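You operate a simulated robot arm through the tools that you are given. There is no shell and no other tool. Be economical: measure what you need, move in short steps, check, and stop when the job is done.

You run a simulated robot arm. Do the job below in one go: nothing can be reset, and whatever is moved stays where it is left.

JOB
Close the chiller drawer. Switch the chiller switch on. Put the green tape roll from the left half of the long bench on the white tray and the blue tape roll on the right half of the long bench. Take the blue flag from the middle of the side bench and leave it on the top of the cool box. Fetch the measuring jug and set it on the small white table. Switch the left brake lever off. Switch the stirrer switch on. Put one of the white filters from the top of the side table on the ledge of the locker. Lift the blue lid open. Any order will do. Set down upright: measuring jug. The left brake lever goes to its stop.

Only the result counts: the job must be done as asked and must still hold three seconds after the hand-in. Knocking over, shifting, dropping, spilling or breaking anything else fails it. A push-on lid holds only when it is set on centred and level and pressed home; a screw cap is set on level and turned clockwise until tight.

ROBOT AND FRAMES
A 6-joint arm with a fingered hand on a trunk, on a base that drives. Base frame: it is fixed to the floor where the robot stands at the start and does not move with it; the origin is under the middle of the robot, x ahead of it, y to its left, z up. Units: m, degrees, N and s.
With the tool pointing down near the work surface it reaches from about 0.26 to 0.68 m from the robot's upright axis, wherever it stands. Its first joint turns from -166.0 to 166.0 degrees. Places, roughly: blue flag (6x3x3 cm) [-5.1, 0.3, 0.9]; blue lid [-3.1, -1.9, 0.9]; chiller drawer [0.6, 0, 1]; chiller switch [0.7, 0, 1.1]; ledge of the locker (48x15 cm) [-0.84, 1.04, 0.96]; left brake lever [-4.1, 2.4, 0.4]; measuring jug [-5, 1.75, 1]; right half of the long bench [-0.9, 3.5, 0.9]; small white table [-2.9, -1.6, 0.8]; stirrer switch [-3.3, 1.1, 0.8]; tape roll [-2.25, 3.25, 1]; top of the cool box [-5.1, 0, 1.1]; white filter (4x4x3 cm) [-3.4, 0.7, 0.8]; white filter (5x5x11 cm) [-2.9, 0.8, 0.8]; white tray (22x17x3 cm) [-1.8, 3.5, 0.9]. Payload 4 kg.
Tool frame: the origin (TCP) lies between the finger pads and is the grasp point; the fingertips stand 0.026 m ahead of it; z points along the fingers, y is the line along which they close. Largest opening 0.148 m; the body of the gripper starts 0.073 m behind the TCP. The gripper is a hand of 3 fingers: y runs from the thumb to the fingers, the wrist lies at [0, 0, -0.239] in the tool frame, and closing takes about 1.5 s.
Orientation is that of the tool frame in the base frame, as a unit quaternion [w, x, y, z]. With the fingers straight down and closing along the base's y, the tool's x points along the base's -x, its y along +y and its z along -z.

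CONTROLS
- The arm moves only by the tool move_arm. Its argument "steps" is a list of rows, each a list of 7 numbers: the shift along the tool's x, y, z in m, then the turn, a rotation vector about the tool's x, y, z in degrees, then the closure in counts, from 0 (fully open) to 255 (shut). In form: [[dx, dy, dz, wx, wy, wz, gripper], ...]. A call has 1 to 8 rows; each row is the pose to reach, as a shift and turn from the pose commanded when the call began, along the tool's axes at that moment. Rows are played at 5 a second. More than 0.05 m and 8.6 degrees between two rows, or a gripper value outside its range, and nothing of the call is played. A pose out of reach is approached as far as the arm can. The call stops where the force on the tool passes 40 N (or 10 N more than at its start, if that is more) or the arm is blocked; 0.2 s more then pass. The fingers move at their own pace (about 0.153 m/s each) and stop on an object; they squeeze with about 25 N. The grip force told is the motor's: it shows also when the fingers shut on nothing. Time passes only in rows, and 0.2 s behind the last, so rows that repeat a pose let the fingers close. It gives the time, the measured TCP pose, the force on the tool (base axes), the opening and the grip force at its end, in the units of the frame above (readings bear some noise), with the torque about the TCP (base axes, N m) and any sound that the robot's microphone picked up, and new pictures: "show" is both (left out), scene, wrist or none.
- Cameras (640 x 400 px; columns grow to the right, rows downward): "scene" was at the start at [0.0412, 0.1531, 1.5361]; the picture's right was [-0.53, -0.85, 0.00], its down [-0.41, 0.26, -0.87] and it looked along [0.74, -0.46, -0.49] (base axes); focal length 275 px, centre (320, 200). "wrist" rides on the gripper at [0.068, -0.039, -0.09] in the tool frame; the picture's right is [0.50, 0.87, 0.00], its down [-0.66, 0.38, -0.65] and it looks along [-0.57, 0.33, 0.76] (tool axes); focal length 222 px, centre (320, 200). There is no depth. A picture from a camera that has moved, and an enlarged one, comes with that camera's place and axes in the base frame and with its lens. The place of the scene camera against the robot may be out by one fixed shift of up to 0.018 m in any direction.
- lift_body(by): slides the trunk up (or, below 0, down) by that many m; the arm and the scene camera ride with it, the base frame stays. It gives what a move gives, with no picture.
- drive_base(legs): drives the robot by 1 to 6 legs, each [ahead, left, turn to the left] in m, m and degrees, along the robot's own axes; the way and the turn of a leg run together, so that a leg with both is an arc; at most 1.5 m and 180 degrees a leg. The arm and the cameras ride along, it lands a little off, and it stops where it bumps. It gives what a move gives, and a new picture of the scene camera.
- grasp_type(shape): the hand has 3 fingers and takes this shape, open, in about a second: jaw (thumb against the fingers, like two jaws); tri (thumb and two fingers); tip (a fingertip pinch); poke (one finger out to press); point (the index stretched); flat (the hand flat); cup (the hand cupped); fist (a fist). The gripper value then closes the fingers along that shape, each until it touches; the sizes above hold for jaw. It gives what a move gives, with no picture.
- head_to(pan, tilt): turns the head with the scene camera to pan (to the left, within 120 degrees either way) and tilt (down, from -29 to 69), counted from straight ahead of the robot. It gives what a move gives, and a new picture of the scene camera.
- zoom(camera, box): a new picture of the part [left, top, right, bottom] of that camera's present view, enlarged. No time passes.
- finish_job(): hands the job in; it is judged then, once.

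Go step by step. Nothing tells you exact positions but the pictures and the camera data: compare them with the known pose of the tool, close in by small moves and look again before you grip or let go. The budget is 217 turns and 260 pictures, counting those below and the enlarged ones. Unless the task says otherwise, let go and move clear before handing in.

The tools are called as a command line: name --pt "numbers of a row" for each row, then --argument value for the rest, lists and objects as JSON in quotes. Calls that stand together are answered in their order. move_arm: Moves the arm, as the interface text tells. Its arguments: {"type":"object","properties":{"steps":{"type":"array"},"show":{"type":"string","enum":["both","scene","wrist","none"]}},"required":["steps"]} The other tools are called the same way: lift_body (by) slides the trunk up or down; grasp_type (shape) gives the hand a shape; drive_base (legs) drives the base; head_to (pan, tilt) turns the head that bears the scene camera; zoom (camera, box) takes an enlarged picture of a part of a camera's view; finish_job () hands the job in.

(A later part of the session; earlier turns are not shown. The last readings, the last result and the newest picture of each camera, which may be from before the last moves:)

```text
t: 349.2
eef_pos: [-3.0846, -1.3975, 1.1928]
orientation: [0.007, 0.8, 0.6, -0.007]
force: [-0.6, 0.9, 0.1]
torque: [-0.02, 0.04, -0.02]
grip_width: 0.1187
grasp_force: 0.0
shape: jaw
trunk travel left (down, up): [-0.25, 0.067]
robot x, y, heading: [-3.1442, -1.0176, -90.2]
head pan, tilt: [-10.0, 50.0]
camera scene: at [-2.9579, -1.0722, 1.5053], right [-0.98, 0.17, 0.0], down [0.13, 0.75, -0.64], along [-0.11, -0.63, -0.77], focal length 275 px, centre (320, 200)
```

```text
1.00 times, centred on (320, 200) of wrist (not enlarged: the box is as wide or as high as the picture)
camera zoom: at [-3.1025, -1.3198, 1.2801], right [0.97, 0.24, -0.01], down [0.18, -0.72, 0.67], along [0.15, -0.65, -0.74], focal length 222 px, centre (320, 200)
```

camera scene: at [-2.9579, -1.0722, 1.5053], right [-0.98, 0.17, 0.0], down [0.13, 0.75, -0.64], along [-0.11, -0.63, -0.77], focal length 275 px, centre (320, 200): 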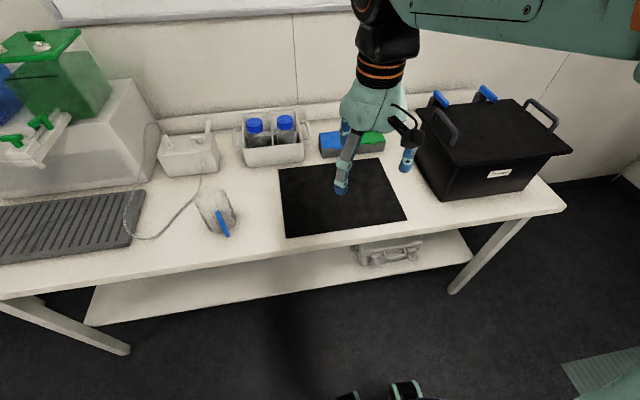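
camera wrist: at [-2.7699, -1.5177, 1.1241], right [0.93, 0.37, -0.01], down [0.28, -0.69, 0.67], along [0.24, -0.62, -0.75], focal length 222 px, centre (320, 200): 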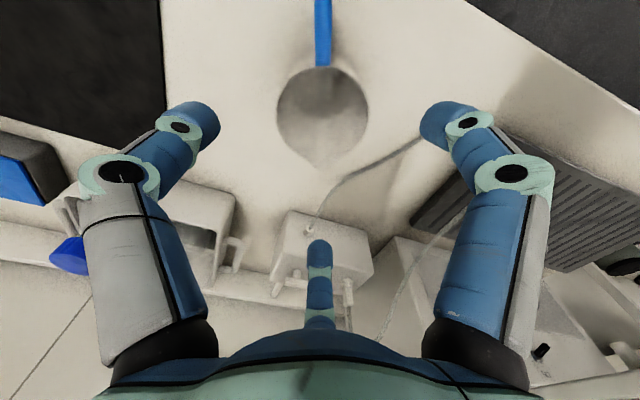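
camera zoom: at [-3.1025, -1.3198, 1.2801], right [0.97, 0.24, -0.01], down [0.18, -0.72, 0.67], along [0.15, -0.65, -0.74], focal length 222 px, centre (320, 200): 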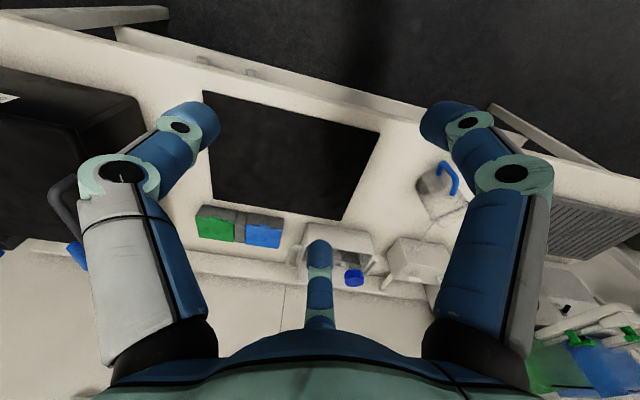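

zoom --camera "wrist" --box '[180, 190, 300, 265]'

zoom --camera "scene" --box '[300, 100, 400, 180]'

```text
5.33 times, centred on (240, 228) of wrist
camera zoom: at [-3.1025, -1.3198, 1.2801], right [0.97, 0.24, -0.01], down [0.18, -0.72, 0.67], along [0.15, -0.65, -0.74], focal length 1185 px, centre (747, 53)
```

zoom: 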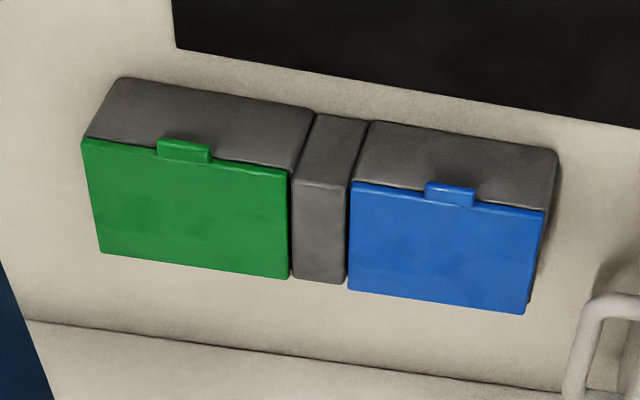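

```text
5.00 times, centred on (350, 140) of scene
camera zoom: at [-2.9579, -1.0722, 1.5053], right [-0.98, 0.17, 0.0], down [0.13, 0.75, -0.64], along [-0.11, -0.63, -0.77], focal length 1374 px, centre (170, 500)
```

zoom: 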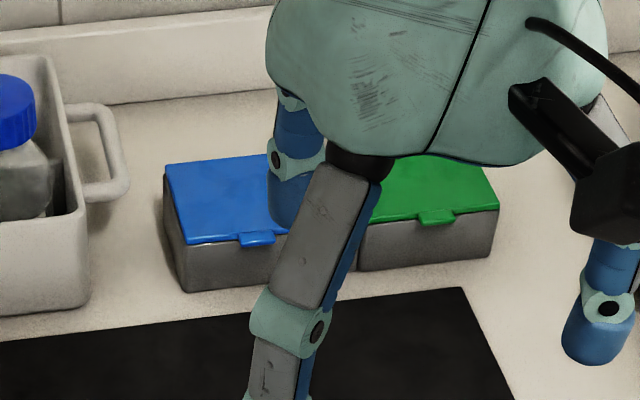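

The blue lid's tab is at about (-3.145, -1.794, 0.889), hinge at the back. A single finger under the tab would lift it; let me see the "point" shape.

grasp_type --shape "poke"

move_arm --pt "0 0 0 0 0 0 255" --pt "0 0 0 0 0 0 255" --pt "0 0 0 0 0 0 255" --pt "0 0 0 0 0 0 255" --pt "0 0 0 0 0 0 255" --pt "0 0 0 0 0 0 255"

zoom --camera "scene" --box '[300, 50, 460, 210]'

```text
t: 350.1
eef_pos: [-3.0824, -1.3979, 1.1916]
orientation: [0.006, 0.8, 0.6, -0.007]
force: [-0.2, 0.8, -0.4]
torque: [-0.04, 0.0, 0.05]
grip_width: 0.0
grasp_force: 0.1
shape: poke
trunk travel left (down, up): [-0.25, 0.067]
robot x, y, heading: [-3.1443, -1.0164, -90.0]
head pan, tilt: [-10.0, 50.0]
```

```text
t: 351.5
eef_pos: [-3.0832, -1.3982, 1.191]
orientation: [0.006, 0.799, 0.601, -0.007]
force: [0.4, -0.2, -0.2]
torque: [-0.01, 0.01, 0.01]
grip_width: 0.0003
grasp_force: 24.6
shape: jaw
trunk travel left (down, up): [-0.25, 0.067]
robot x, y, heading: [-3.1462, -1.0133, -90.0]
head pan, tilt: [-10.0, 50.0]
camera scene: at [-2.9578, -1.0737, 1.5053], right [-0.98, 0.17, 0.0], down [0.13, 0.75, -0.64], along [-0.11, -0.63, -0.77], focal length 275 px, centre (320, 200)
camera wrist: at [-3.1025, -1.3211, 1.2797], right [0.97, 0.24, -0.01], down [0.18, -0.72, 0.67], along [0.15, -0.65, -0.75], focal length 222 px, centre (320, 200)
```

scene: 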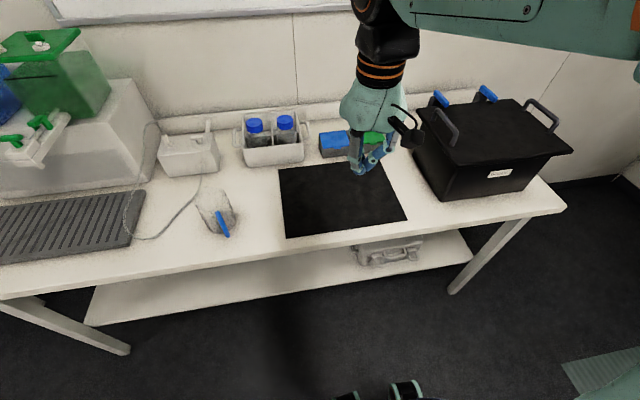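
wrist: 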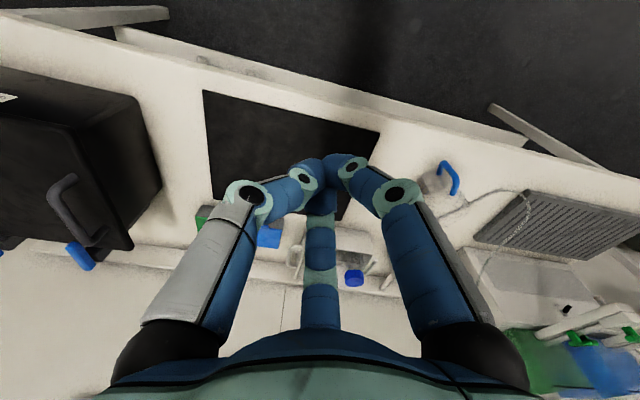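

```text
2.50 times, centred on (380, 130) of scene
camera zoom: at [-2.9578, -1.0737, 1.5053], right [-0.98, 0.17, 0.0], down [0.13, 0.75, -0.64], along [-0.11, -0.63, -0.77], focal length 687 px, centre (170, 375)
```

zoom: 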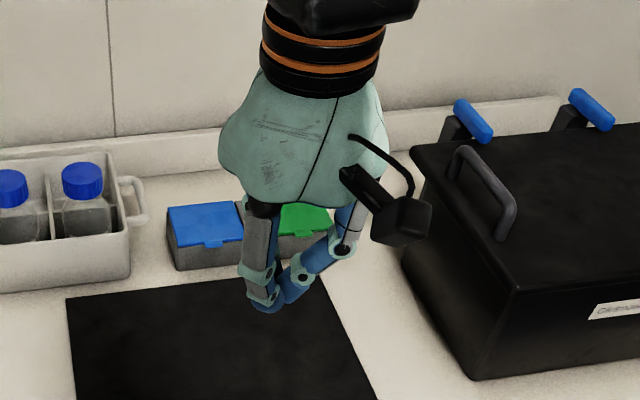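

grasp_type --shape "point"

zoom --camera "wrist" --box '[0, 0, 640, 400]'

zoom --camera "scene" --box '[300, 50, 460, 210]'

grasp_type --shape "poke"

zoom --camera "wrist" --box '[0, 0, 640, 400]'

zoom --camera "scene" --box '[300, 50, 460, 210]'

```text
t: 352.4
eef_pos: [-3.0839, -1.3992, 1.1912]
orientation: [0.006, 0.8, 0.6, -0.007]
force: [0.3, 0.7, -0.1]
torque: [0.01, -0.01, 0.01]
grip_width: 0.0
grasp_force: 0.1
shape: point
trunk travel left (down, up): [-0.25, 0.067]
robot x, y, heading: [-3.1435, -1.0158, -90.2]
head pan, tilt: [-10.0, 50.0]
```

```text
1.00 times, centred on (320, 200) of wrist (not enlarged: the box is as wide or as high as the picture)
camera zoom: at [-3.1025, -1.3211, 1.2797], right [0.97, 0.24, -0.01], down [0.18, -0.72, 0.67], along [0.15, -0.65, -0.75], focal length 222 px, centre (320, 200)
```

zoom: 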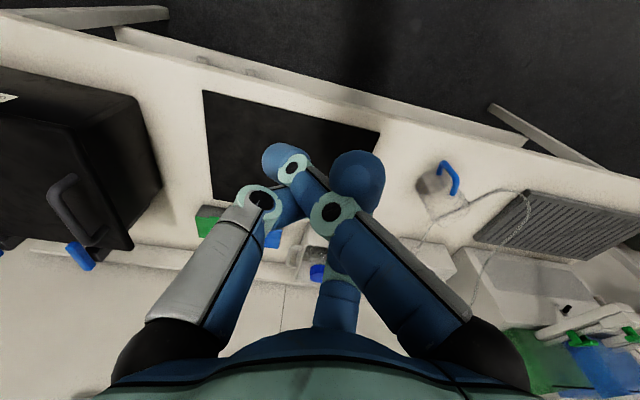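

```text
2.50 times, centred on (380, 130) of scene
camera zoom: at [-2.9578, -1.0737, 1.5053], right [-0.98, 0.17, 0.0], down [0.13, 0.75, -0.64], along [-0.11, -0.63, -0.77], focal length 687 px, centre (170, 375)
```

zoom: 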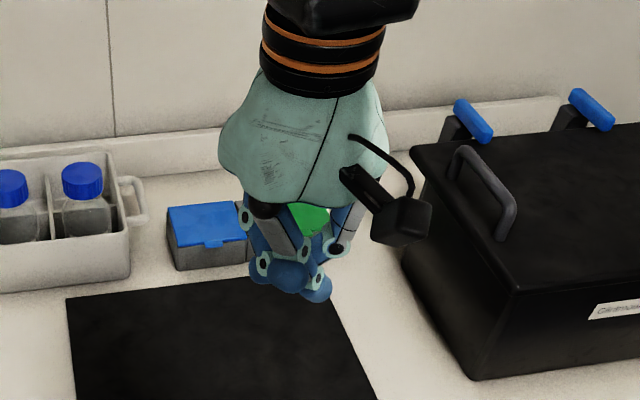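

```text
t: 353.3
eef_pos: [-3.0846, -1.3976, 1.1921]
orientation: [0.007, 0.8, 0.6, -0.006]
force: [0.8, 0.4, -0.3]
torque: [-0.01, 0.0, -0.03]
grip_width: 0.0002
grasp_force: 0.1
shape: poke
trunk travel left (down, up): [-0.25, 0.067]
robot x, y, heading: [-3.1463, -1.0144, -89.9]
head pan, tilt: [-10.0, 50.0]
```

```text
1.00 times, centred on (320, 200) of wrist (not enlarged: the box is as wide or as high as the picture)
camera zoom: at [-3.1025, -1.3211, 1.2797], right [0.97, 0.24, -0.01], down [0.18, -0.72, 0.67], along [0.15, -0.65, -0.75], focal length 222 px, centre (320, 200)
```

zoom: 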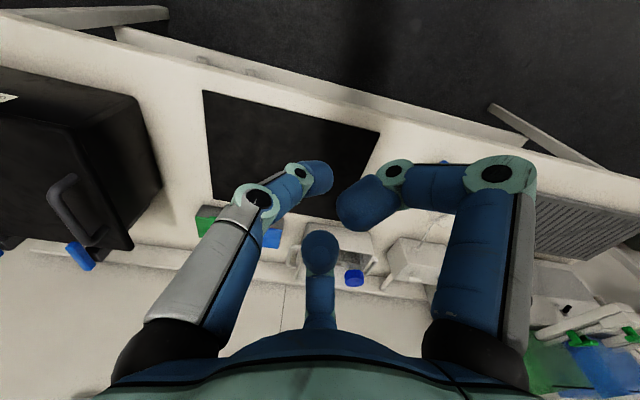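

```text
2.50 times, centred on (380, 130) of scene
camera zoom: at [-2.9578, -1.0737, 1.5053], right [-0.98, 0.17, 0.0], down [0.13, 0.75, -0.64], along [-0.11, -0.63, -0.77], focal length 687 px, centre (170, 375)
```

zoom: 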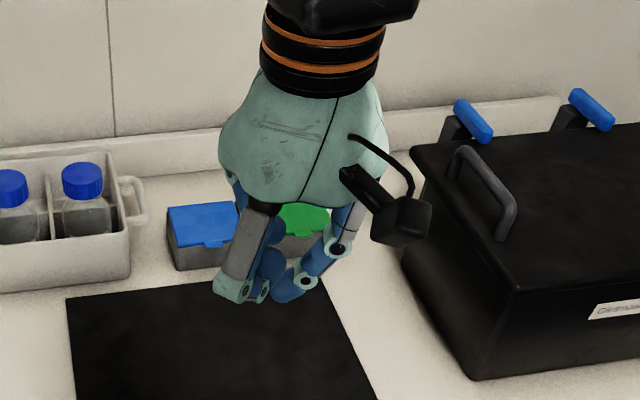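

"Poke" leaves only the thumb at the tip point. I test whether a small move keeps that shape.

move_arm --pt "0 0 0.005 0 0 0 0" --pt "0 0 0.0 0 0 0 0" --pt "0 0 0.0 0 0 0 0" --pt "0 0 0.0 0 0 0 0" --show "wrist"

```text
t: 354.3
eef_pos: [-3.0846, -1.398, 1.1927]
orientation: [0.006, 0.799, 0.601, -0.007]
force: [-0.2, -0.1, 0.1]
torque: [0.0, 0.0, 0.03]
grip_width: 0.0
grasp_force: 0.1
shape: poke
trunk travel left (down, up): [-0.25, 0.067]
robot x, y, heading: [-3.1423, -1.0189, -90.1]
head pan, tilt: [-10.0, 50.0]
camera wrist: at [-3.1027, -1.3212, 1.2799], right [0.97, 0.24, -0.01], down [0.18, -0.72, 0.67], along [0.15, -0.65, -0.74], focal length 222 px, centre (320, 200)
```

wrist: 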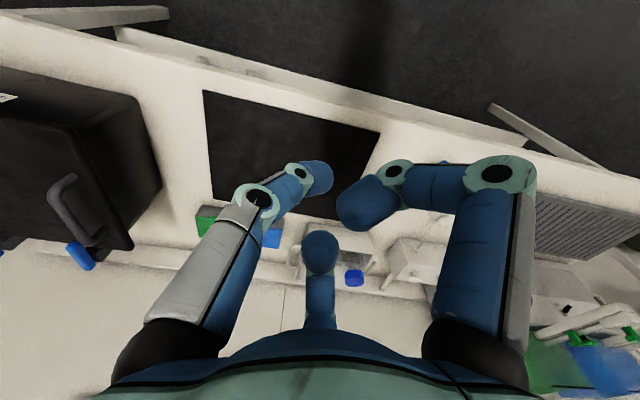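

Poke gives no thinner lead, so I go back to closed jaw fingers as with the brake lever. I square the hand, then tilt it forward.

grasp_type --shape "jaw"

move_arm --pt "0 0 0 0 0 -8 255" --pt "0 0 0 0 0 -16 255" --show "none"

move_arm --pt "-0.02 0.0 0.01 0 -8.5 0 255" --pt "-0.04 0.0 0.02 0 -17 0 255" --pt "-0.06 -0.0 0.03 0 -25.5 0 255" --pt "-0.08 -0.01 0.04 0 -34 0 255" --pt "-0.1 -0.02 0.06 0 -42.5 0 255" --pt "-0.12 -0.04 0.08 0 -51 0 255" --pt "-0.14 -0.06 0.1 0 -59.5 0 255"

```text
t: 355.2
eef_pos: [-3.0837, -1.3981, 1.1929]
orientation: [0.007, 0.8, 0.601, -0.007]
force: [-0.8, 0.5, -0.5]
torque: [0.01, 0.01, -0.01]
grip_width: 0.148
grasp_force: 0.1
shape: jaw
trunk travel left (down, up): [-0.25, 0.067]
robot x, y, heading: [-3.1447, -1.013, -90.2]
head pan, tilt: [-10.0, 50.0]
```

```text
t: 355.8
eef_pos: [-3.084, -1.3981, 1.1921]
orientation: [0.006, 0.707, 0.707, -0.008]
force: [0.6, 0.2, 0.4]
torque: [0.0, 0.02, 0.01]
grip_width: 0.0
grasp_force: 3.2
shape: jaw
trunk travel left (down, up): [-0.25, 0.067]
robot x, y, heading: [-3.1452, -1.0156, -89.9]
head pan, tilt: [-10.0, 50.0]
```

```text
t: 357.4
eef_pos: [-3.1443, -1.5229, 1.1074]
orientation: [0.282, 0.655, 0.609, -0.346]
force: [0.5, -0.9, 0.8]
torque: [0.08, 0.04, 0.0]
grip_width: 0.0001
grasp_force: 25.0
shape: jaw
out of reach, approached as far as the arm can: row 6, 7
trunk travel left (down, up): [-0.25, 0.067]
robot x, y, heading: [-3.1472, -1.0131, -90.0]
head pan, tilt: [-10.0, 50.0]
camera scene: at [-2.9578, -1.075, 1.5053], right [-0.98, 0.17, 0.0], down [0.13, 0.75, -0.64], along [-0.11, -0.63, -0.77], focal length 275 px, centre (320, 200)
camera wrist: at [-3.1729, -1.4084, 1.1087], right [0.87, 0.22, -0.44], down [0.44, 0.08, 0.9], along [0.23, -0.97, -0.02], focal length 222 px, centre (320, 200)
```

scene: 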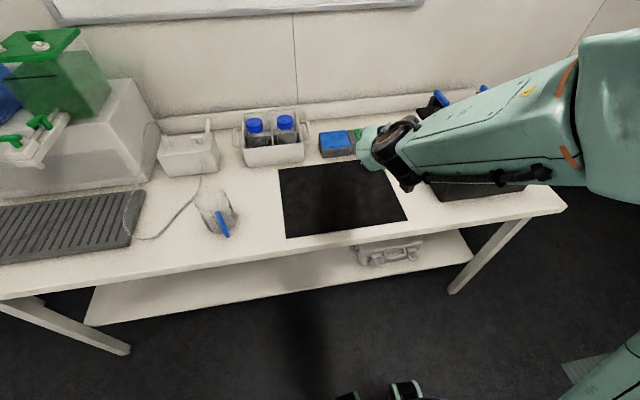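
wrist: 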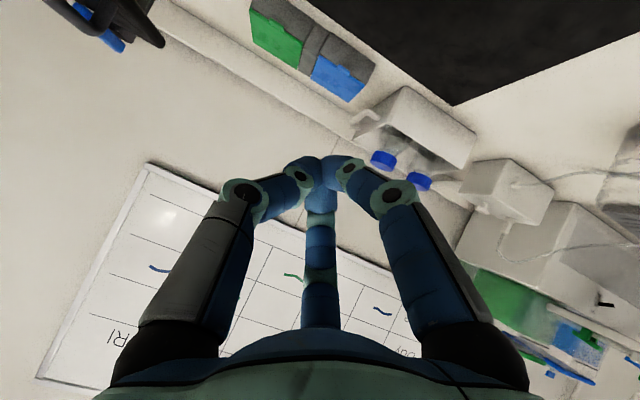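

Tilted (slightly short of reach up here). I go down toward the front of the box, stopping before it.

move_arm --pt "0.017 0 0.034 0 0 0 255" --pt "0.035 0 0.067 0 0 0 255" --pt "0.052 0 0.101 0 0 0 255" --pt "0.069 0 0.135 0 0 0 255" --pt "0.087 0 0.169 0 0 0 255" --pt "0.104 0 0.202 0 0 0 255" --pt "0.121 0 0.236 0 0 0 255"

zoom --camera "scene" --box '[290, 100, 430, 200]'

```text
t: 359.0
eef_pos: [-3.157, -1.6429, 0.8727]
orientation: [0.277, 0.648, 0.615, -0.353]
force: [0.5, -0.4, -0.4]
torque: [0.01, -0.02, -0.03]
grip_width: 0.0
grasp_force: 24.4
shape: jaw
out of reach, approached as far as the arm can: row 6, 7
trunk travel left (down, up): [-0.25, 0.067]
robot x, y, heading: [-3.1471, -1.0142, -90.1]
head pan, tilt: [-10.0, 50.0]
camera scene: at [-2.9578, -1.0746, 1.5053], right [-0.98, 0.17, 0.0], down [0.13, 0.75, -0.64], along [-0.11, -0.63, -0.77], focal length 275 px, centre (320, 200)
camera wrist: at [-3.186, -1.5272, 0.875], right [0.86, 0.22, -0.46], down [0.46, 0.09, 0.89], along [0.24, -0.97, -0.02], focal length 222 px, centre (320, 200)
```

scene: 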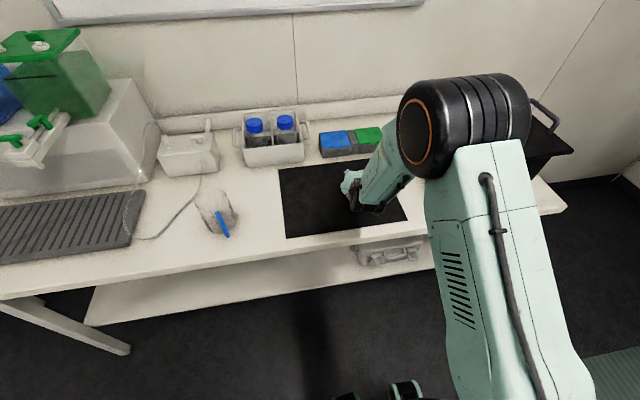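
wrist: 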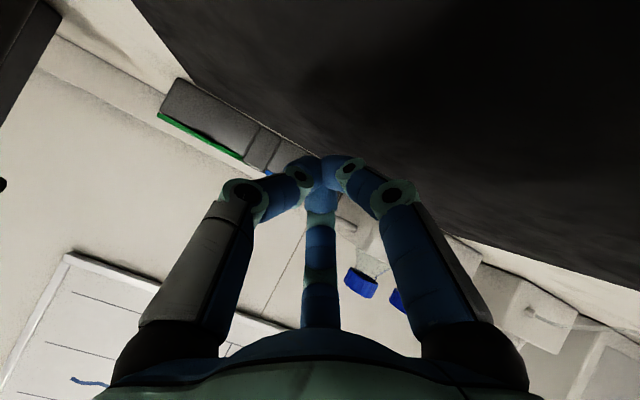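

```text
4.00 times, centred on (360, 150) of scene
camera zoom: at [-2.9578, -1.0746, 1.5053], right [-0.98, 0.17, 0.0], down [0.13, 0.75, -0.64], along [-0.11, -0.63, -0.77], focal length 1099 px, centre (160, 400)
```

zoom: 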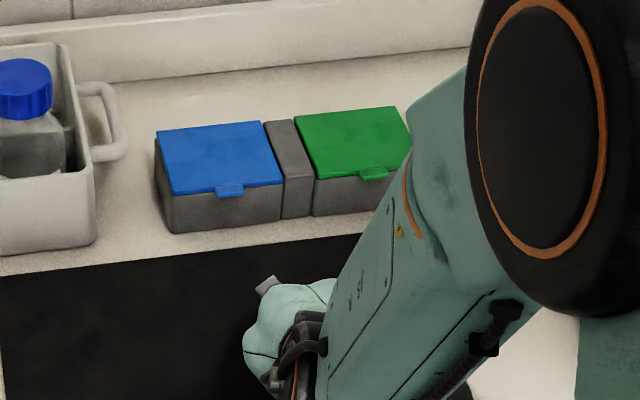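

Reach-limited here; I drive 7 cm closer and re-settle the pose.

drive_base --legs '[[0.07, 0, 0]]'

move_arm --pt "-0.013 0 -0.02 0 0 0 255" --pt "-0.013 0 -0.02 0 0 0 255"

zoom --camera "scene" --box '[290, 100, 430, 200]'

```text
t: 360.0
eef_pos: [-3.1578, -1.7129, 0.873]
orientation: [0.277, 0.648, 0.616, -0.352]
force: [-0.3, -0.2, 0.0]
torque: [-0.01, 0.02, -0.03]
grip_width: 0.0002
grasp_force: 25.0
shape: jaw
trunk travel left (down, up): [-0.25, 0.067]
robot x, y, heading: [-3.1418, -1.0828, -90.2]
head pan, tilt: [-10.0, 50.0]
camera scene: at [-2.9579, -1.1448, 1.5052], right [-0.98, 0.18, 0.0], down [0.13, 0.75, -0.64], along [-0.11, -0.63, -0.77], focal length 275 px, centre (320, 200)
```

scene: 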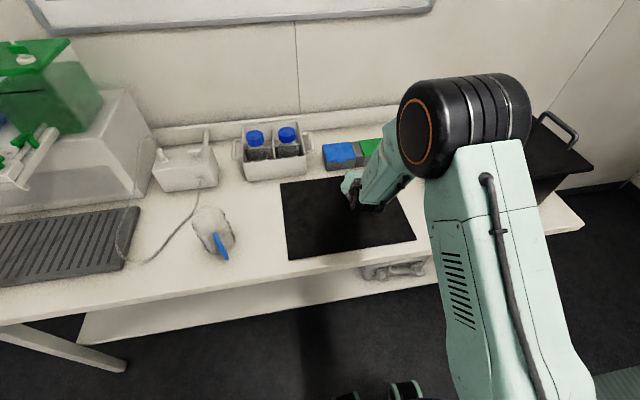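

```text
t: 360.6
eef_pos: [-3.1554, -1.7036, 0.8956]
orientation: [0.277, 0.649, 0.616, -0.352]
force: [-0.1, 0.3, 0.2]
torque: [-0.02, -0.04, 0.0]
grip_width: 0.0
grasp_force: 25.0
shape: jaw
trunk travel left (down, up): [-0.25, 0.067]
robot x, y, heading: [-3.1446, -1.0867, -90.2]
head pan, tilt: [-10.0, 50.0]
camera scene: at [-2.958, -1.1442, 1.5053], right [-0.98, 0.18, 0.0], down [0.13, 0.75, -0.64], along [-0.11, -0.63, -0.77], focal length 275 px, centre (320, 200)
camera wrist: at [-3.1844, -1.5887, 0.898], right [0.86, 0.22, -0.46], down [0.46, 0.09, 0.89], along [0.24, -0.97, -0.03], focal length 222 px, centre (320, 200)
```

scene: 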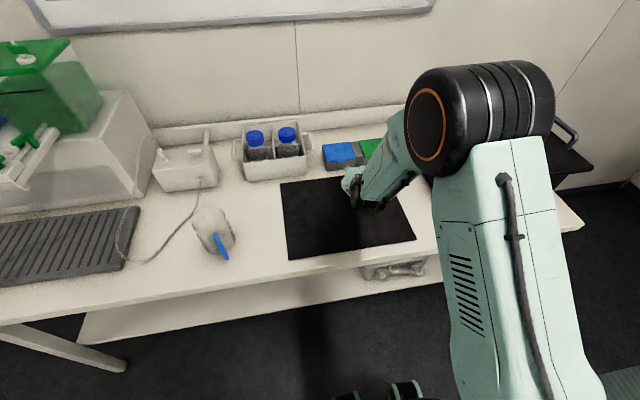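
wrist: 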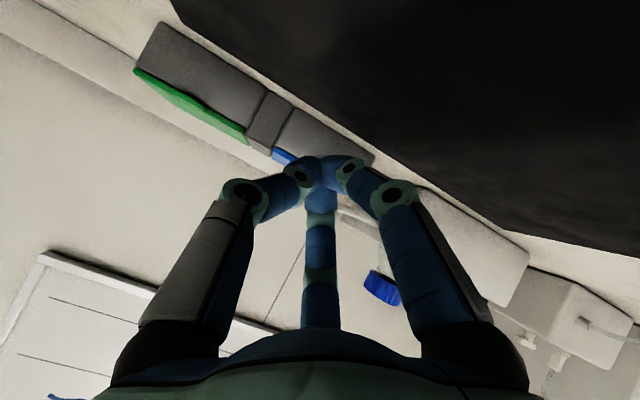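

```text
4.00 times, centred on (360, 150) of scene
camera zoom: at [-2.958, -1.1442, 1.5053], right [-0.98, 0.18, 0.0], down [0.13, 0.75, -0.64], along [-0.11, -0.63, -0.77], focal length 1099 px, centre (160, 400)
```

zoom: 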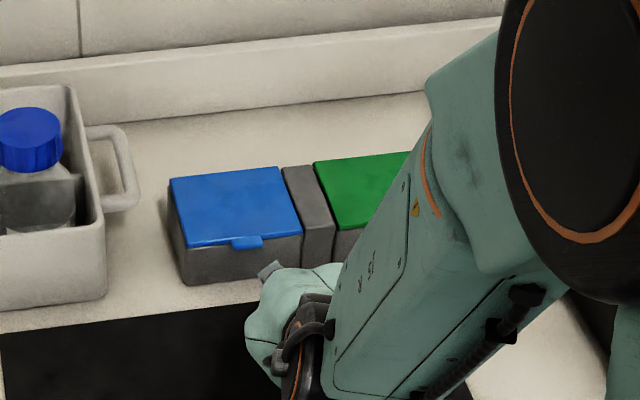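

The fingertips are level with the lid edge. I go 3 cm lower, then forward toward the box front under the tab.

move_arm --pt "0.012 0.006 0.008 0 0 0 255" --pt "0.024 0.012 0.017 0 0 0 255" --pt "0.012 0.014 0.033 0 0 0 255" --pt "0.003 0.015 0.045 0 0 0 255"

zoom --camera "wrist" --box '[200, 60, 440, 210]'

```text
t: 361.6
eef_pos: [-3.1454, -1.7385, 0.8652]
orientation: [0.276, 0.649, 0.615, -0.354]
force: [0.4, 0.4, 0.5]
torque: [-0.01, -0.02, 0.02]
grip_width: 0.0
grasp_force: 25.3
shape: jaw
trunk travel left (down, up): [-0.25, 0.067]
robot x, y, heading: [-3.1437, -1.086, -90.2]
head pan, tilt: [-10.0, 50.0]
camera scene: at [-2.9579, -1.1438, 1.5053], right [-0.98, 0.18, 0.0], down [0.13, 0.75, -0.64], along [-0.11, -0.63, -0.77], focal length 275 px, centre (320, 200)
camera wrist: at [-3.1743, -1.6236, 0.8675], right [0.86, 0.22, -0.47], down [0.46, 0.09, 0.88], along [0.24, -0.97, -0.03], focal length 222 px, centre (320, 200)
```

scene: 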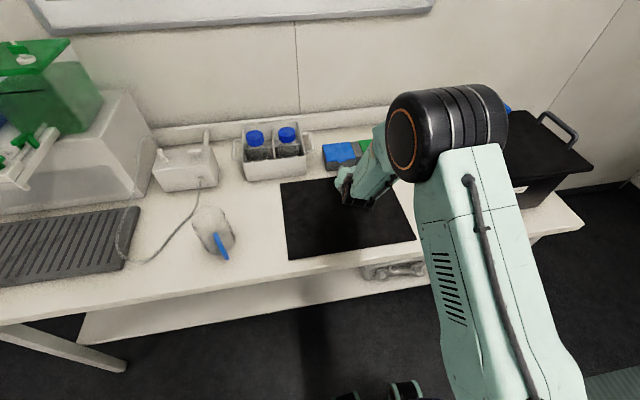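
wrist: 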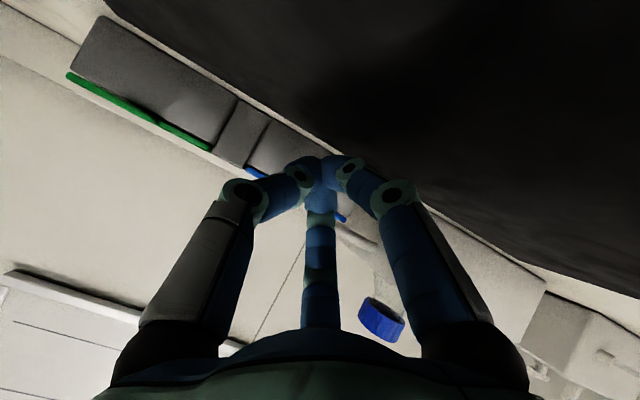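

```text
2.67 times, centred on (320, 135) of wrist
camera zoom: at [-3.1743, -1.6236, 0.8675], right [0.86, 0.22, -0.47], down [0.46, 0.09, 0.88], along [0.24, -0.97, -0.03], focal length 592 px, centre (320, 373)
```

zoom: 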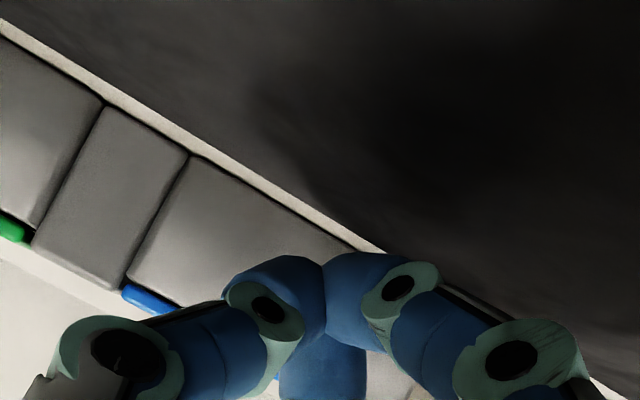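

Fingertips are between table and lid edge. I ease forward to the box face.

move_arm --pt "-0.006 0.001 0.008 0 0 0 255" --pt "-0.012 0.002 0.016 0 0 0 255" --pt "-0.017 0.0025 0.022 0 0 0 255"

zoom --camera "scene" --box '[300, 110, 420, 210]'

```text
t: 362.4
eef_pos: [-3.1454, -1.7657, 0.866]
orientation: [0.277, 0.649, 0.615, -0.353]
force: [0.2, 0.0, 0.0]
torque: [0.02, 0.03, -0.01]
grip_width: 0.0
grasp_force: 24.7
shape: jaw
trunk travel left (down, up): [-0.25, 0.067]
robot x, y, heading: [-3.1424, -1.0812, -90.2]
head pan, tilt: [-10.0, 50.0]
camera scene: at [-2.9579, -1.1438, 1.5053], right [-0.98, 0.18, 0.0], down [0.13, 0.75, -0.64], along [-0.11, -0.63, -0.77], focal length 275 px, centre (320, 200)
camera wrist: at [-3.1747, -1.651, 0.8679], right [0.86, 0.22, -0.46], down [0.46, 0.09, 0.89], along [0.24, -0.97, -0.02], focal length 222 px, centre (320, 200)
```

scene: 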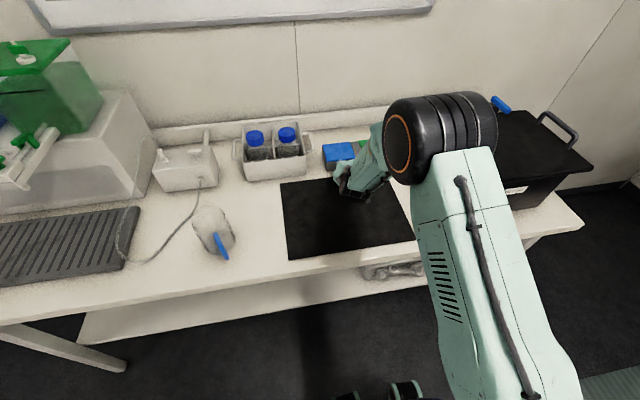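
wrist: 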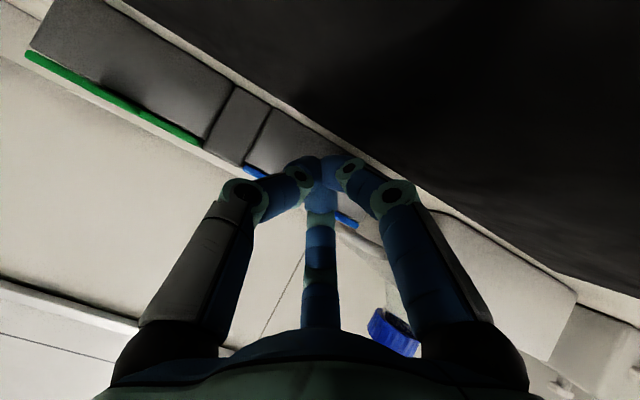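

```text
4.00 times, centred on (360, 160) of scene
camera zoom: at [-2.9579, -1.1438, 1.5053], right [-0.98, 0.18, 0.0], down [0.13, 0.75, -0.64], along [-0.11, -0.63, -0.77], focal length 1099 px, centre (160, 360)
```

zoom: 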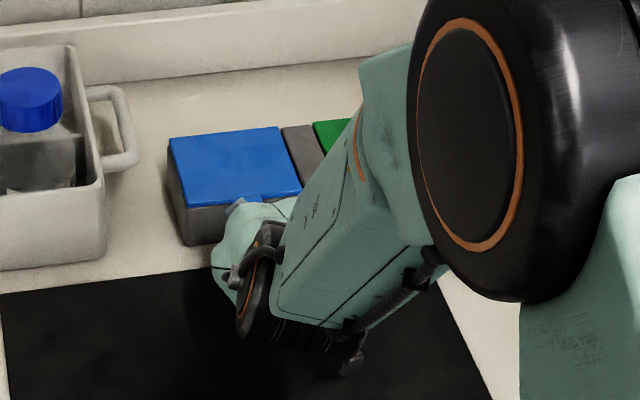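

move_arm --pt "-0.004 0.0005 0.005 0 0 0 255" --pt "-0.007 0.001 0.009 0 0 0 255" --show "none"

move_arm --pt "-0.003 0.0003 0.004 0 0 0 255" --show "none"

zoom --camera "wrist" --box '[200, 100, 440, 250]'

zoom --camera "scene" --box '[310, 120, 400, 200]'

```text
t: 363.0
eef_pos: [-3.1458, -1.7774, 0.8668]
orientation: [0.276, 0.649, 0.615, -0.354]
force: [1.3, -0.1, 0.7]
torque: [-0.02, -0.03, -0.01]
grip_width: 0.0002
grasp_force: 25.5
shape: jaw
trunk travel left (down, up): [-0.25, 0.067]
robot x, y, heading: [-3.1446, -1.0865, -90.1]
head pan, tilt: [-10.0, 50.0]
```

```text
t: 363.4
eef_pos: [-3.1455, -1.7824, 0.8648]
orientation: [0.276, 0.649, 0.615, -0.353]
force: [-0.1, 3.3, 0.3]
torque: [0.0, 0.03, 0.04]
grip_width: 0.0
grasp_force: 24.9
shape: jaw
trunk travel left (down, up): [-0.25, 0.067]
robot x, y, heading: [-3.1473, -1.0813, -90.1]
head pan, tilt: [-10.0, 50.0]
```

```text
2.67 times, centred on (320, 175) of wrist
camera zoom: at [-3.1743, -1.6669, 0.868], right [0.86, 0.22, -0.46], down [0.46, 0.09, 0.89], along [0.24, -0.97, -0.03], focal length 592 px, centre (320, 267)
```

zoom: 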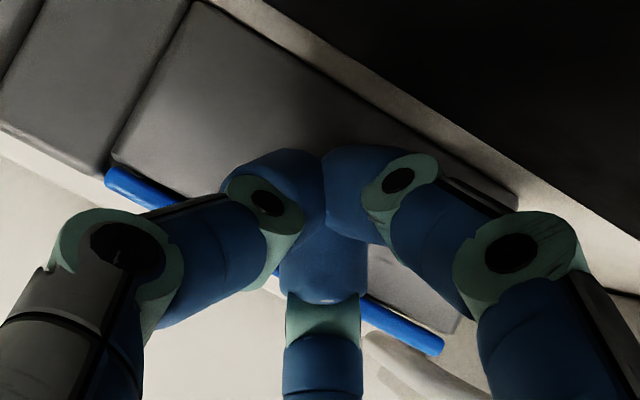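

```text
5.00 times, centred on (355, 160) of scene
camera zoom: at [-2.9579, -1.1429, 1.5053], right [-0.98, 0.18, 0.0], down [0.13, 0.75, -0.64], along [-0.11, -0.63, -0.77], focal length 1374 px, centre (145, 400)
```

zoom: 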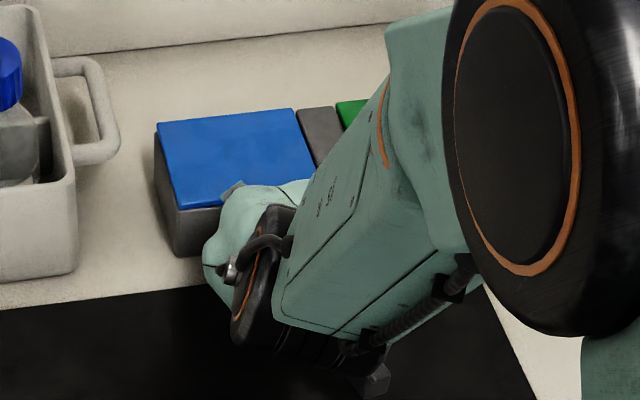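

Touching the box face lightly. I back 2 mm and raise under the tab.

move_arm --pt "0.001 0 -0.0016 0 0 0 255" --pt "-0.0055 -0.0006 -0.0064 0 0 0 255" --pt "-0.012 -0.0012 -0.011 0 0 0 255" --pt "-0.018 -0.0018 -0.016 0 0 0 255" --show "none"

zoom --camera "wrist" --box '[200, 100, 440, 250]'

zoom --camera "scene" --box '[310, 120, 400, 200]'

```text
t: 364.4
eef_pos: [-3.1443, -1.7799, 0.8892]
orientation: [0.276, 0.648, 0.616, -0.351]
force: [0.2, 0.1, 0.4]
torque: [0.0, 0.01, -0.01]
grip_width: 0.0
grasp_force: 24.8
shape: jaw
trunk travel left (down, up): [-0.25, 0.067]
robot x, y, heading: [-3.1424, -1.0849, -90.2]
head pan, tilt: [-10.0, 50.0]
```

```text
2.67 times, centred on (320, 175) of wrist
camera zoom: at [-3.1741, -1.6655, 0.8915], right [0.86, 0.22, -0.46], down [0.46, 0.09, 0.89], along [0.24, -0.97, -0.03], focal length 592 px, centre (320, 267)
```

zoom: 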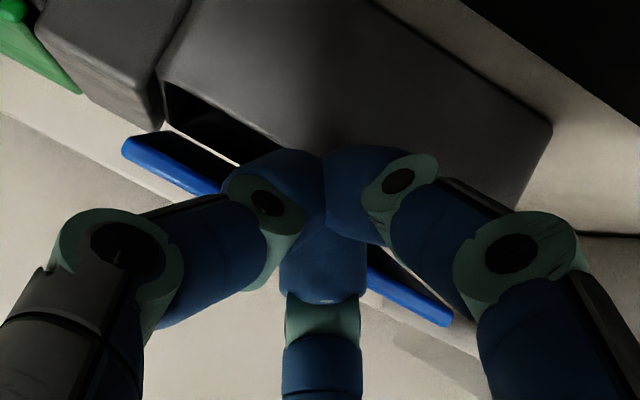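

```text
5.00 times, centred on (355, 160) of scene
camera zoom: at [-2.9579, -1.1435, 1.5053], right [-0.98, 0.18, 0.0], down [0.13, 0.75, -0.64], along [-0.11, -0.63, -0.77], focal length 1374 px, centre (145, 400)
```

zoom: 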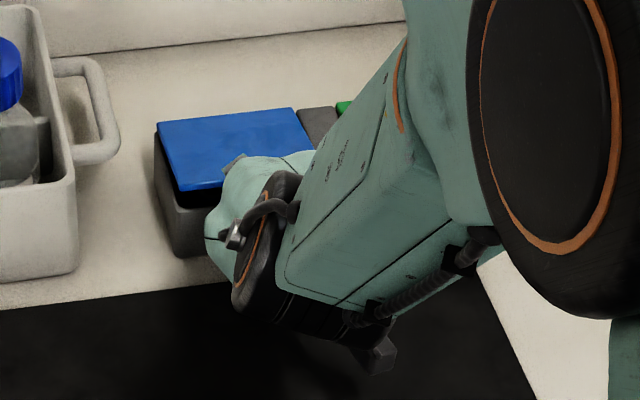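

The lid is lifting. I follow its arc upward and back.

move_arm --pt "-0.0145 -0.0005 -0.0035 0 0 0 255" --pt "-0.0288 -0.0009 -0.0067 0 0 0 255" --pt "-0.042 -0.0008 -0.0055 0 0 0 255" --pt "-0.0548 -0.0007 -0.0038 0 0 0 255" --show "none"

zoom --camera "wrist" --box '[160, 60, 480, 260]'

zoom --camera "scene" --box '[310, 100, 410, 190]'

```text
t: 365.4
eef_pos: [-3.1455, -1.8113, 0.935]
orientation: [0.277, 0.648, 0.615, -0.353]
force: [-0.1, 0.1, 0.7]
torque: [0.01, -0.01, -0.02]
grip_width: 0.0
grasp_force: 24.4
shape: jaw
trunk travel left (down, up): [-0.25, 0.067]
robot x, y, heading: [-3.1468, -1.0858, -90.2]
head pan, tilt: [-10.0, 50.0]
```

```text
2.00 times, centred on (320, 160) of wrist
camera zoom: at [-3.174, -1.696, 0.938], right [0.86, 0.22, -0.46], down [0.46, 0.09, 0.89], along [0.24, -0.97, -0.03], focal length 444 px, centre (320, 280)
```

zoom: 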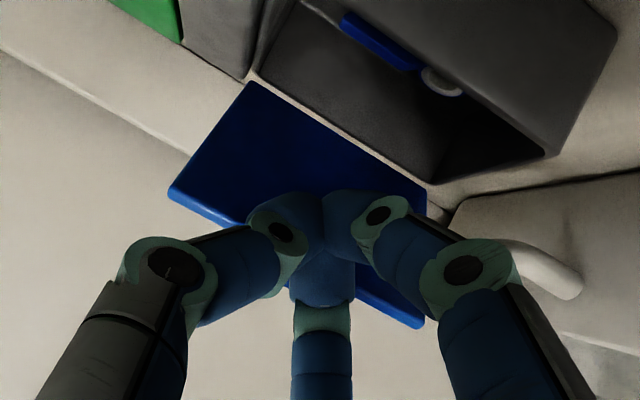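

```text
4.44 times, centred on (360, 145) of scene
camera zoom: at [-2.9579, -1.1437, 1.5053], right [-0.98, 0.18, 0.0], down [0.13, 0.75, -0.64], along [-0.11, -0.63, -0.77], focal length 1221 px, centre (142, 444)
```

zoom: 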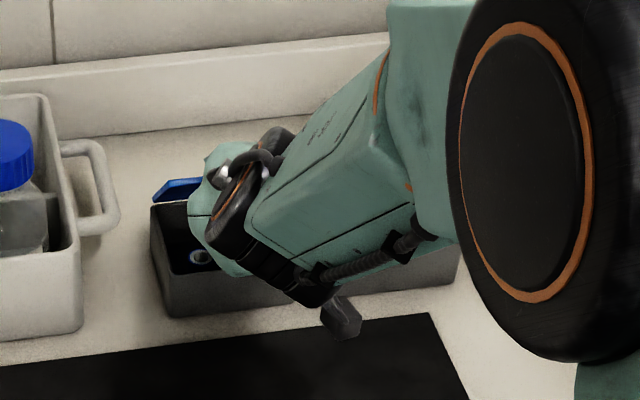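

Lid is near 60–70°. I push it on backwards past vertical.

move_arm --pt "-0.014 0.001 0.008 0 0 0 255" --pt "-0.0277 0.0018 0.0166 0 0 0 255" --pt "-0.038 0.003 0.0276 0 0 0 255" --pt "-0.0483 0.0043 0.0386 0 0 0 255" --show "none"

zoom --camera "wrist" --box '[160, 60, 480, 260]'

zoom --camera "scene" --box '[310, 100, 410, 190]'

```text
t: 366.4
eef_pos: [-3.1452, -1.8713, 0.951]
orientation: [0.276, 0.649, 0.615, -0.353]
force: [0.2, 0.8, 0.4]
torque: [0.0, 0.01, 0.01]
grip_width: 0.0
grasp_force: 25.1
shape: jaw
trunk travel left (down, up): [-0.25, 0.067]
robot x, y, heading: [-3.1436, -1.0846, -90.1]
head pan, tilt: [-10.0, 50.0]
```

```text
2.00 times, centred on (320, 160) of wrist
camera zoom: at [-3.1738, -1.7562, 0.9528], right [0.86, 0.22, -0.46], down [0.46, 0.09, 0.89], along [0.24, -0.97, -0.03], focal length 444 px, centre (320, 280)
```

zoom: 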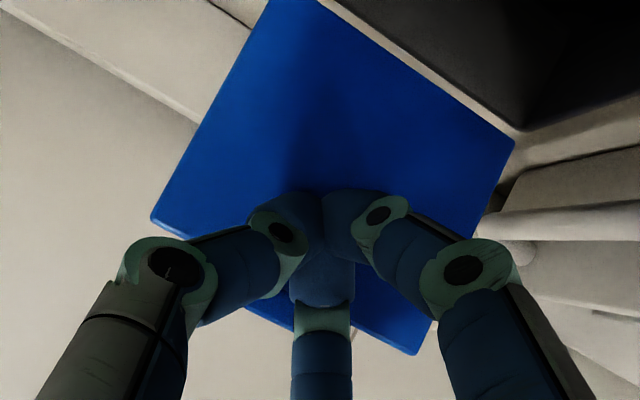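

```text
4.44 times, centred on (360, 145) of scene
camera zoom: at [-2.9579, -1.144, 1.5053], right [-0.98, 0.18, 0.0], down [0.13, 0.75, -0.64], along [-0.11, -0.63, -0.77], focal length 1221 px, centre (142, 444)
```

zoom: 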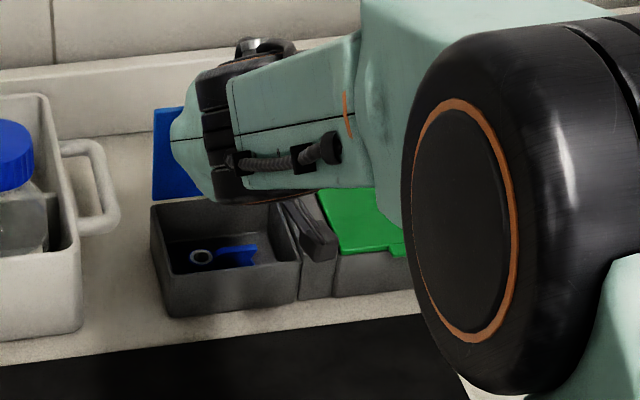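

Lid about vertical. I push a little further back so it stays open.

move_arm --pt "-0.004 0.001 0.01 0 0 0 255" --pt "-0.007 0.002 0.02 0 0 0 255" --pt "-0.01 0.003 0.03 0 0 0 255" --show "none"

zoom --camera "wrist" --box '[160, 60, 480, 260]'

zoom --camera "scene" --box '[310, 100, 410, 190]'

```text
t: 367.2
eef_pos: [-3.1455, -1.901, 0.9418]
orientation: [0.278, 0.648, 0.615, -0.353]
force: [0.4, 0.5, 0.2]
torque: [0.01, 0.02, 0.04]
grip_width: 0.0
grasp_force: 24.7
shape: jaw
trunk travel left (down, up): [-0.25, 0.067]
robot x, y, heading: [-3.1459, -1.0869, -90.3]
head pan, tilt: [-10.0, 50.0]
```

```text
2.00 times, centred on (320, 160) of wrist
camera zoom: at [-3.1744, -1.786, 0.9429], right [0.86, 0.22, -0.46], down [0.46, 0.09, 0.89], along [0.24, -0.97, -0.02], focal length 444 px, centre (320, 280)
```

zoom: 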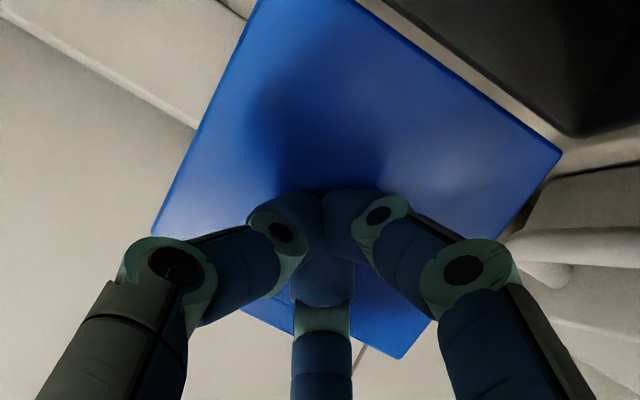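

```text
4.44 times, centred on (360, 145) of scene
camera zoom: at [-2.9579, -1.144, 1.5053], right [-0.98, 0.18, 0.0], down [0.13, 0.75, -0.64], along [-0.11, -0.63, -0.77], focal length 1221 px, centre (142, 444)
```

zoom: 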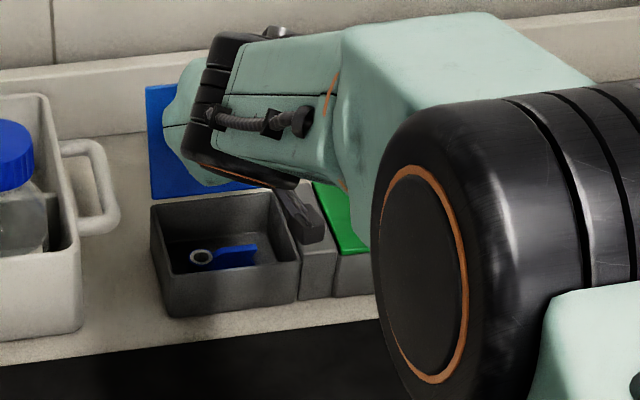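

move_arm --pt "-0.006 0.001 0.008 0 0 0 255" --pt "-0.012 0.002 0.016 0 0 0 255" --show "none"

move_arm --pt "-0.004 0 -0.03 0 0 0 255" --pt "-0.018 0 -0.065 0 0 0 255" --pt "-0.04 0 -0.1 0 0 0 255" --pt "-0.07 0 -0.13 0 0 0 255" --pt "-0.1 0 -0.16 0 0 0 255" --show "none"

zoom --camera "scene" --box '[290, 80, 430, 190]'

```text
t: 367.7
eef_pos: [-3.1446, -1.9048, 0.9423]
orientation: [0.274, 0.65, 0.614, -0.354]
force: [1.6, 33.9, 13.5]
torque: [0.21, 0.04, -0.1]
grip_width: 0.0
grasp_force: 24.8
shape: jaw
trunk travel left (down, up): [-0.25, 0.067]
robot x, y, heading: [-3.1452, -1.0833, -90.1]
head pan, tilt: [-10.0, 50.0]
stopped in row 2: the force on the tool passed its limit at 46 N (the readings are from after the stop); the commanded pose is now the measured one
```

```text
t: 368.9
eef_pos: [-3.1258, -1.8432, 1.1135]
orientation: [0.273, 0.65, 0.616, -0.351]
force: [0.0, -1.0, 0.5]
torque: [0.0, 0.0, 0.02]
grip_width: 0.0
grasp_force: 25.5
shape: jaw
trunk travel left (down, up): [-0.25, 0.067]
robot x, y, heading: [-3.1434, -1.0839, -90.1]
head pan, tilt: [-10.0, 50.0]
```

```text
3.64 times, centred on (360, 135) of scene
camera zoom: at [-2.9578, -1.1424, 1.5053], right [-0.98, 0.17, 0.0], down [0.13, 0.75, -0.64], along [-0.11, -0.63, -0.77], focal length 999 px, centre (174, 436)
```

zoom: 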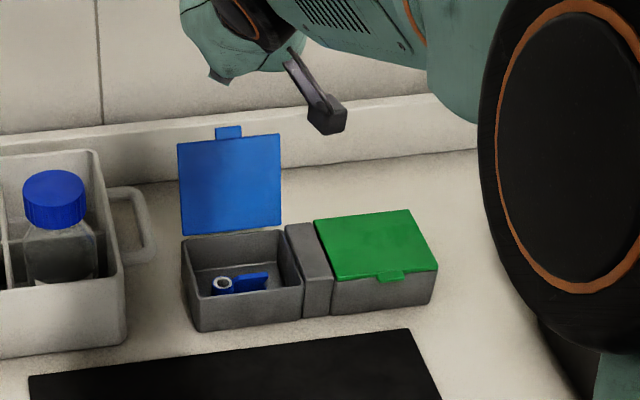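

The blue lid is open at its stop and stays. I retract and level the hand for the flag.

move_arm --pt "0.012 -0.005 -0.042 0 0 0 255" --pt "0.027 -0.01 -0.083 0 0 0 255" --pt "0.042 -0.015 -0.124 0 0 0 255" --pt "0.057 -0.02 -0.165 0 0 0 255" --pt "0.072 -0.024 -0.206 0 0 0 255" --pt "0.087 -0.028 -0.246 0 0 0 255" --show "none"

move_arm --pt "0 0 0 -0.95 7.5 -0.4 255" --pt "0 0 0 -1.9 15 -0.8 255" --pt "0 0 0 -2.8 22.5 -1.2 255" --pt "0 0 0 -3.8 30 -1.6 255" --pt "0 0 0 -4.7 37.5 -2.1 255" --pt "0 0 0 -5.7 45 -2.5 255" --pt "0 0 0 -6.6 52.5 -2.9 0" --show "none"

drive_base --legs '[[-0.35, 0, 0], [0, -1.1, 0]]'

```text
t: 370.3
eef_pos: [-3.1263, -1.5932, 1.1956]
orientation: [0.273, 0.651, 0.615, -0.352]
force: [-0.7, -0.2, 0.1]
torque: [-0.03, 0.02, -0.04]
grip_width: 0.0
grasp_force: 25.0
shape: jaw
trunk travel left (down, up): [-0.25, 0.067]
robot x, y, heading: [-3.1474, -1.0842, -90.1]
head pan, tilt: [-10.0, 50.0]
```

```text
t: 371.9
eef_pos: [-3.1244, -1.596, 1.1946]
orientation: [0.0, 0.707, 0.707, 0.0]
force: [-0.7, 0.5, 0.2]
torque: [0.01, 0.01, -0.02]
grip_width: 0.1476
grasp_force: 0.1
shape: jaw
trunk travel left (down, up): [-0.25, 0.067]
robot x, y, heading: [-3.1458, -1.0867, -90.2]
head pan, tilt: [-10.0, 50.0]
```

```text
t: 383.7
eef_pos: [-4.2217, -1.2471, 1.1952]
orientation: [0.0, 0.705, 0.709, 0.0]
force: [0.0, 0.1, -0.4]
torque: [-0.01, 0.04, -0.02]
grip_width: 0.1477
grasp_force: 0.0
shape: jaw
trunk travel left (down, up): [-0.25, 0.067]
robot x, y, heading: [-4.2416, -0.7354, -90.1]
head pan, tilt: [-10.0, 50.0]
camera scene: at [-4.0581, -0.7935, 1.5053], right [-0.99, 0.17, 0.0], down [0.13, 0.75, -0.64], along [-0.11, -0.63, -0.77], focal length 275 px, centre (320, 200)
```

scene: 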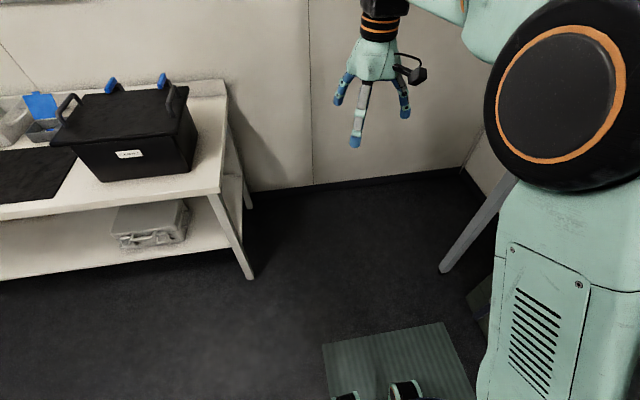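

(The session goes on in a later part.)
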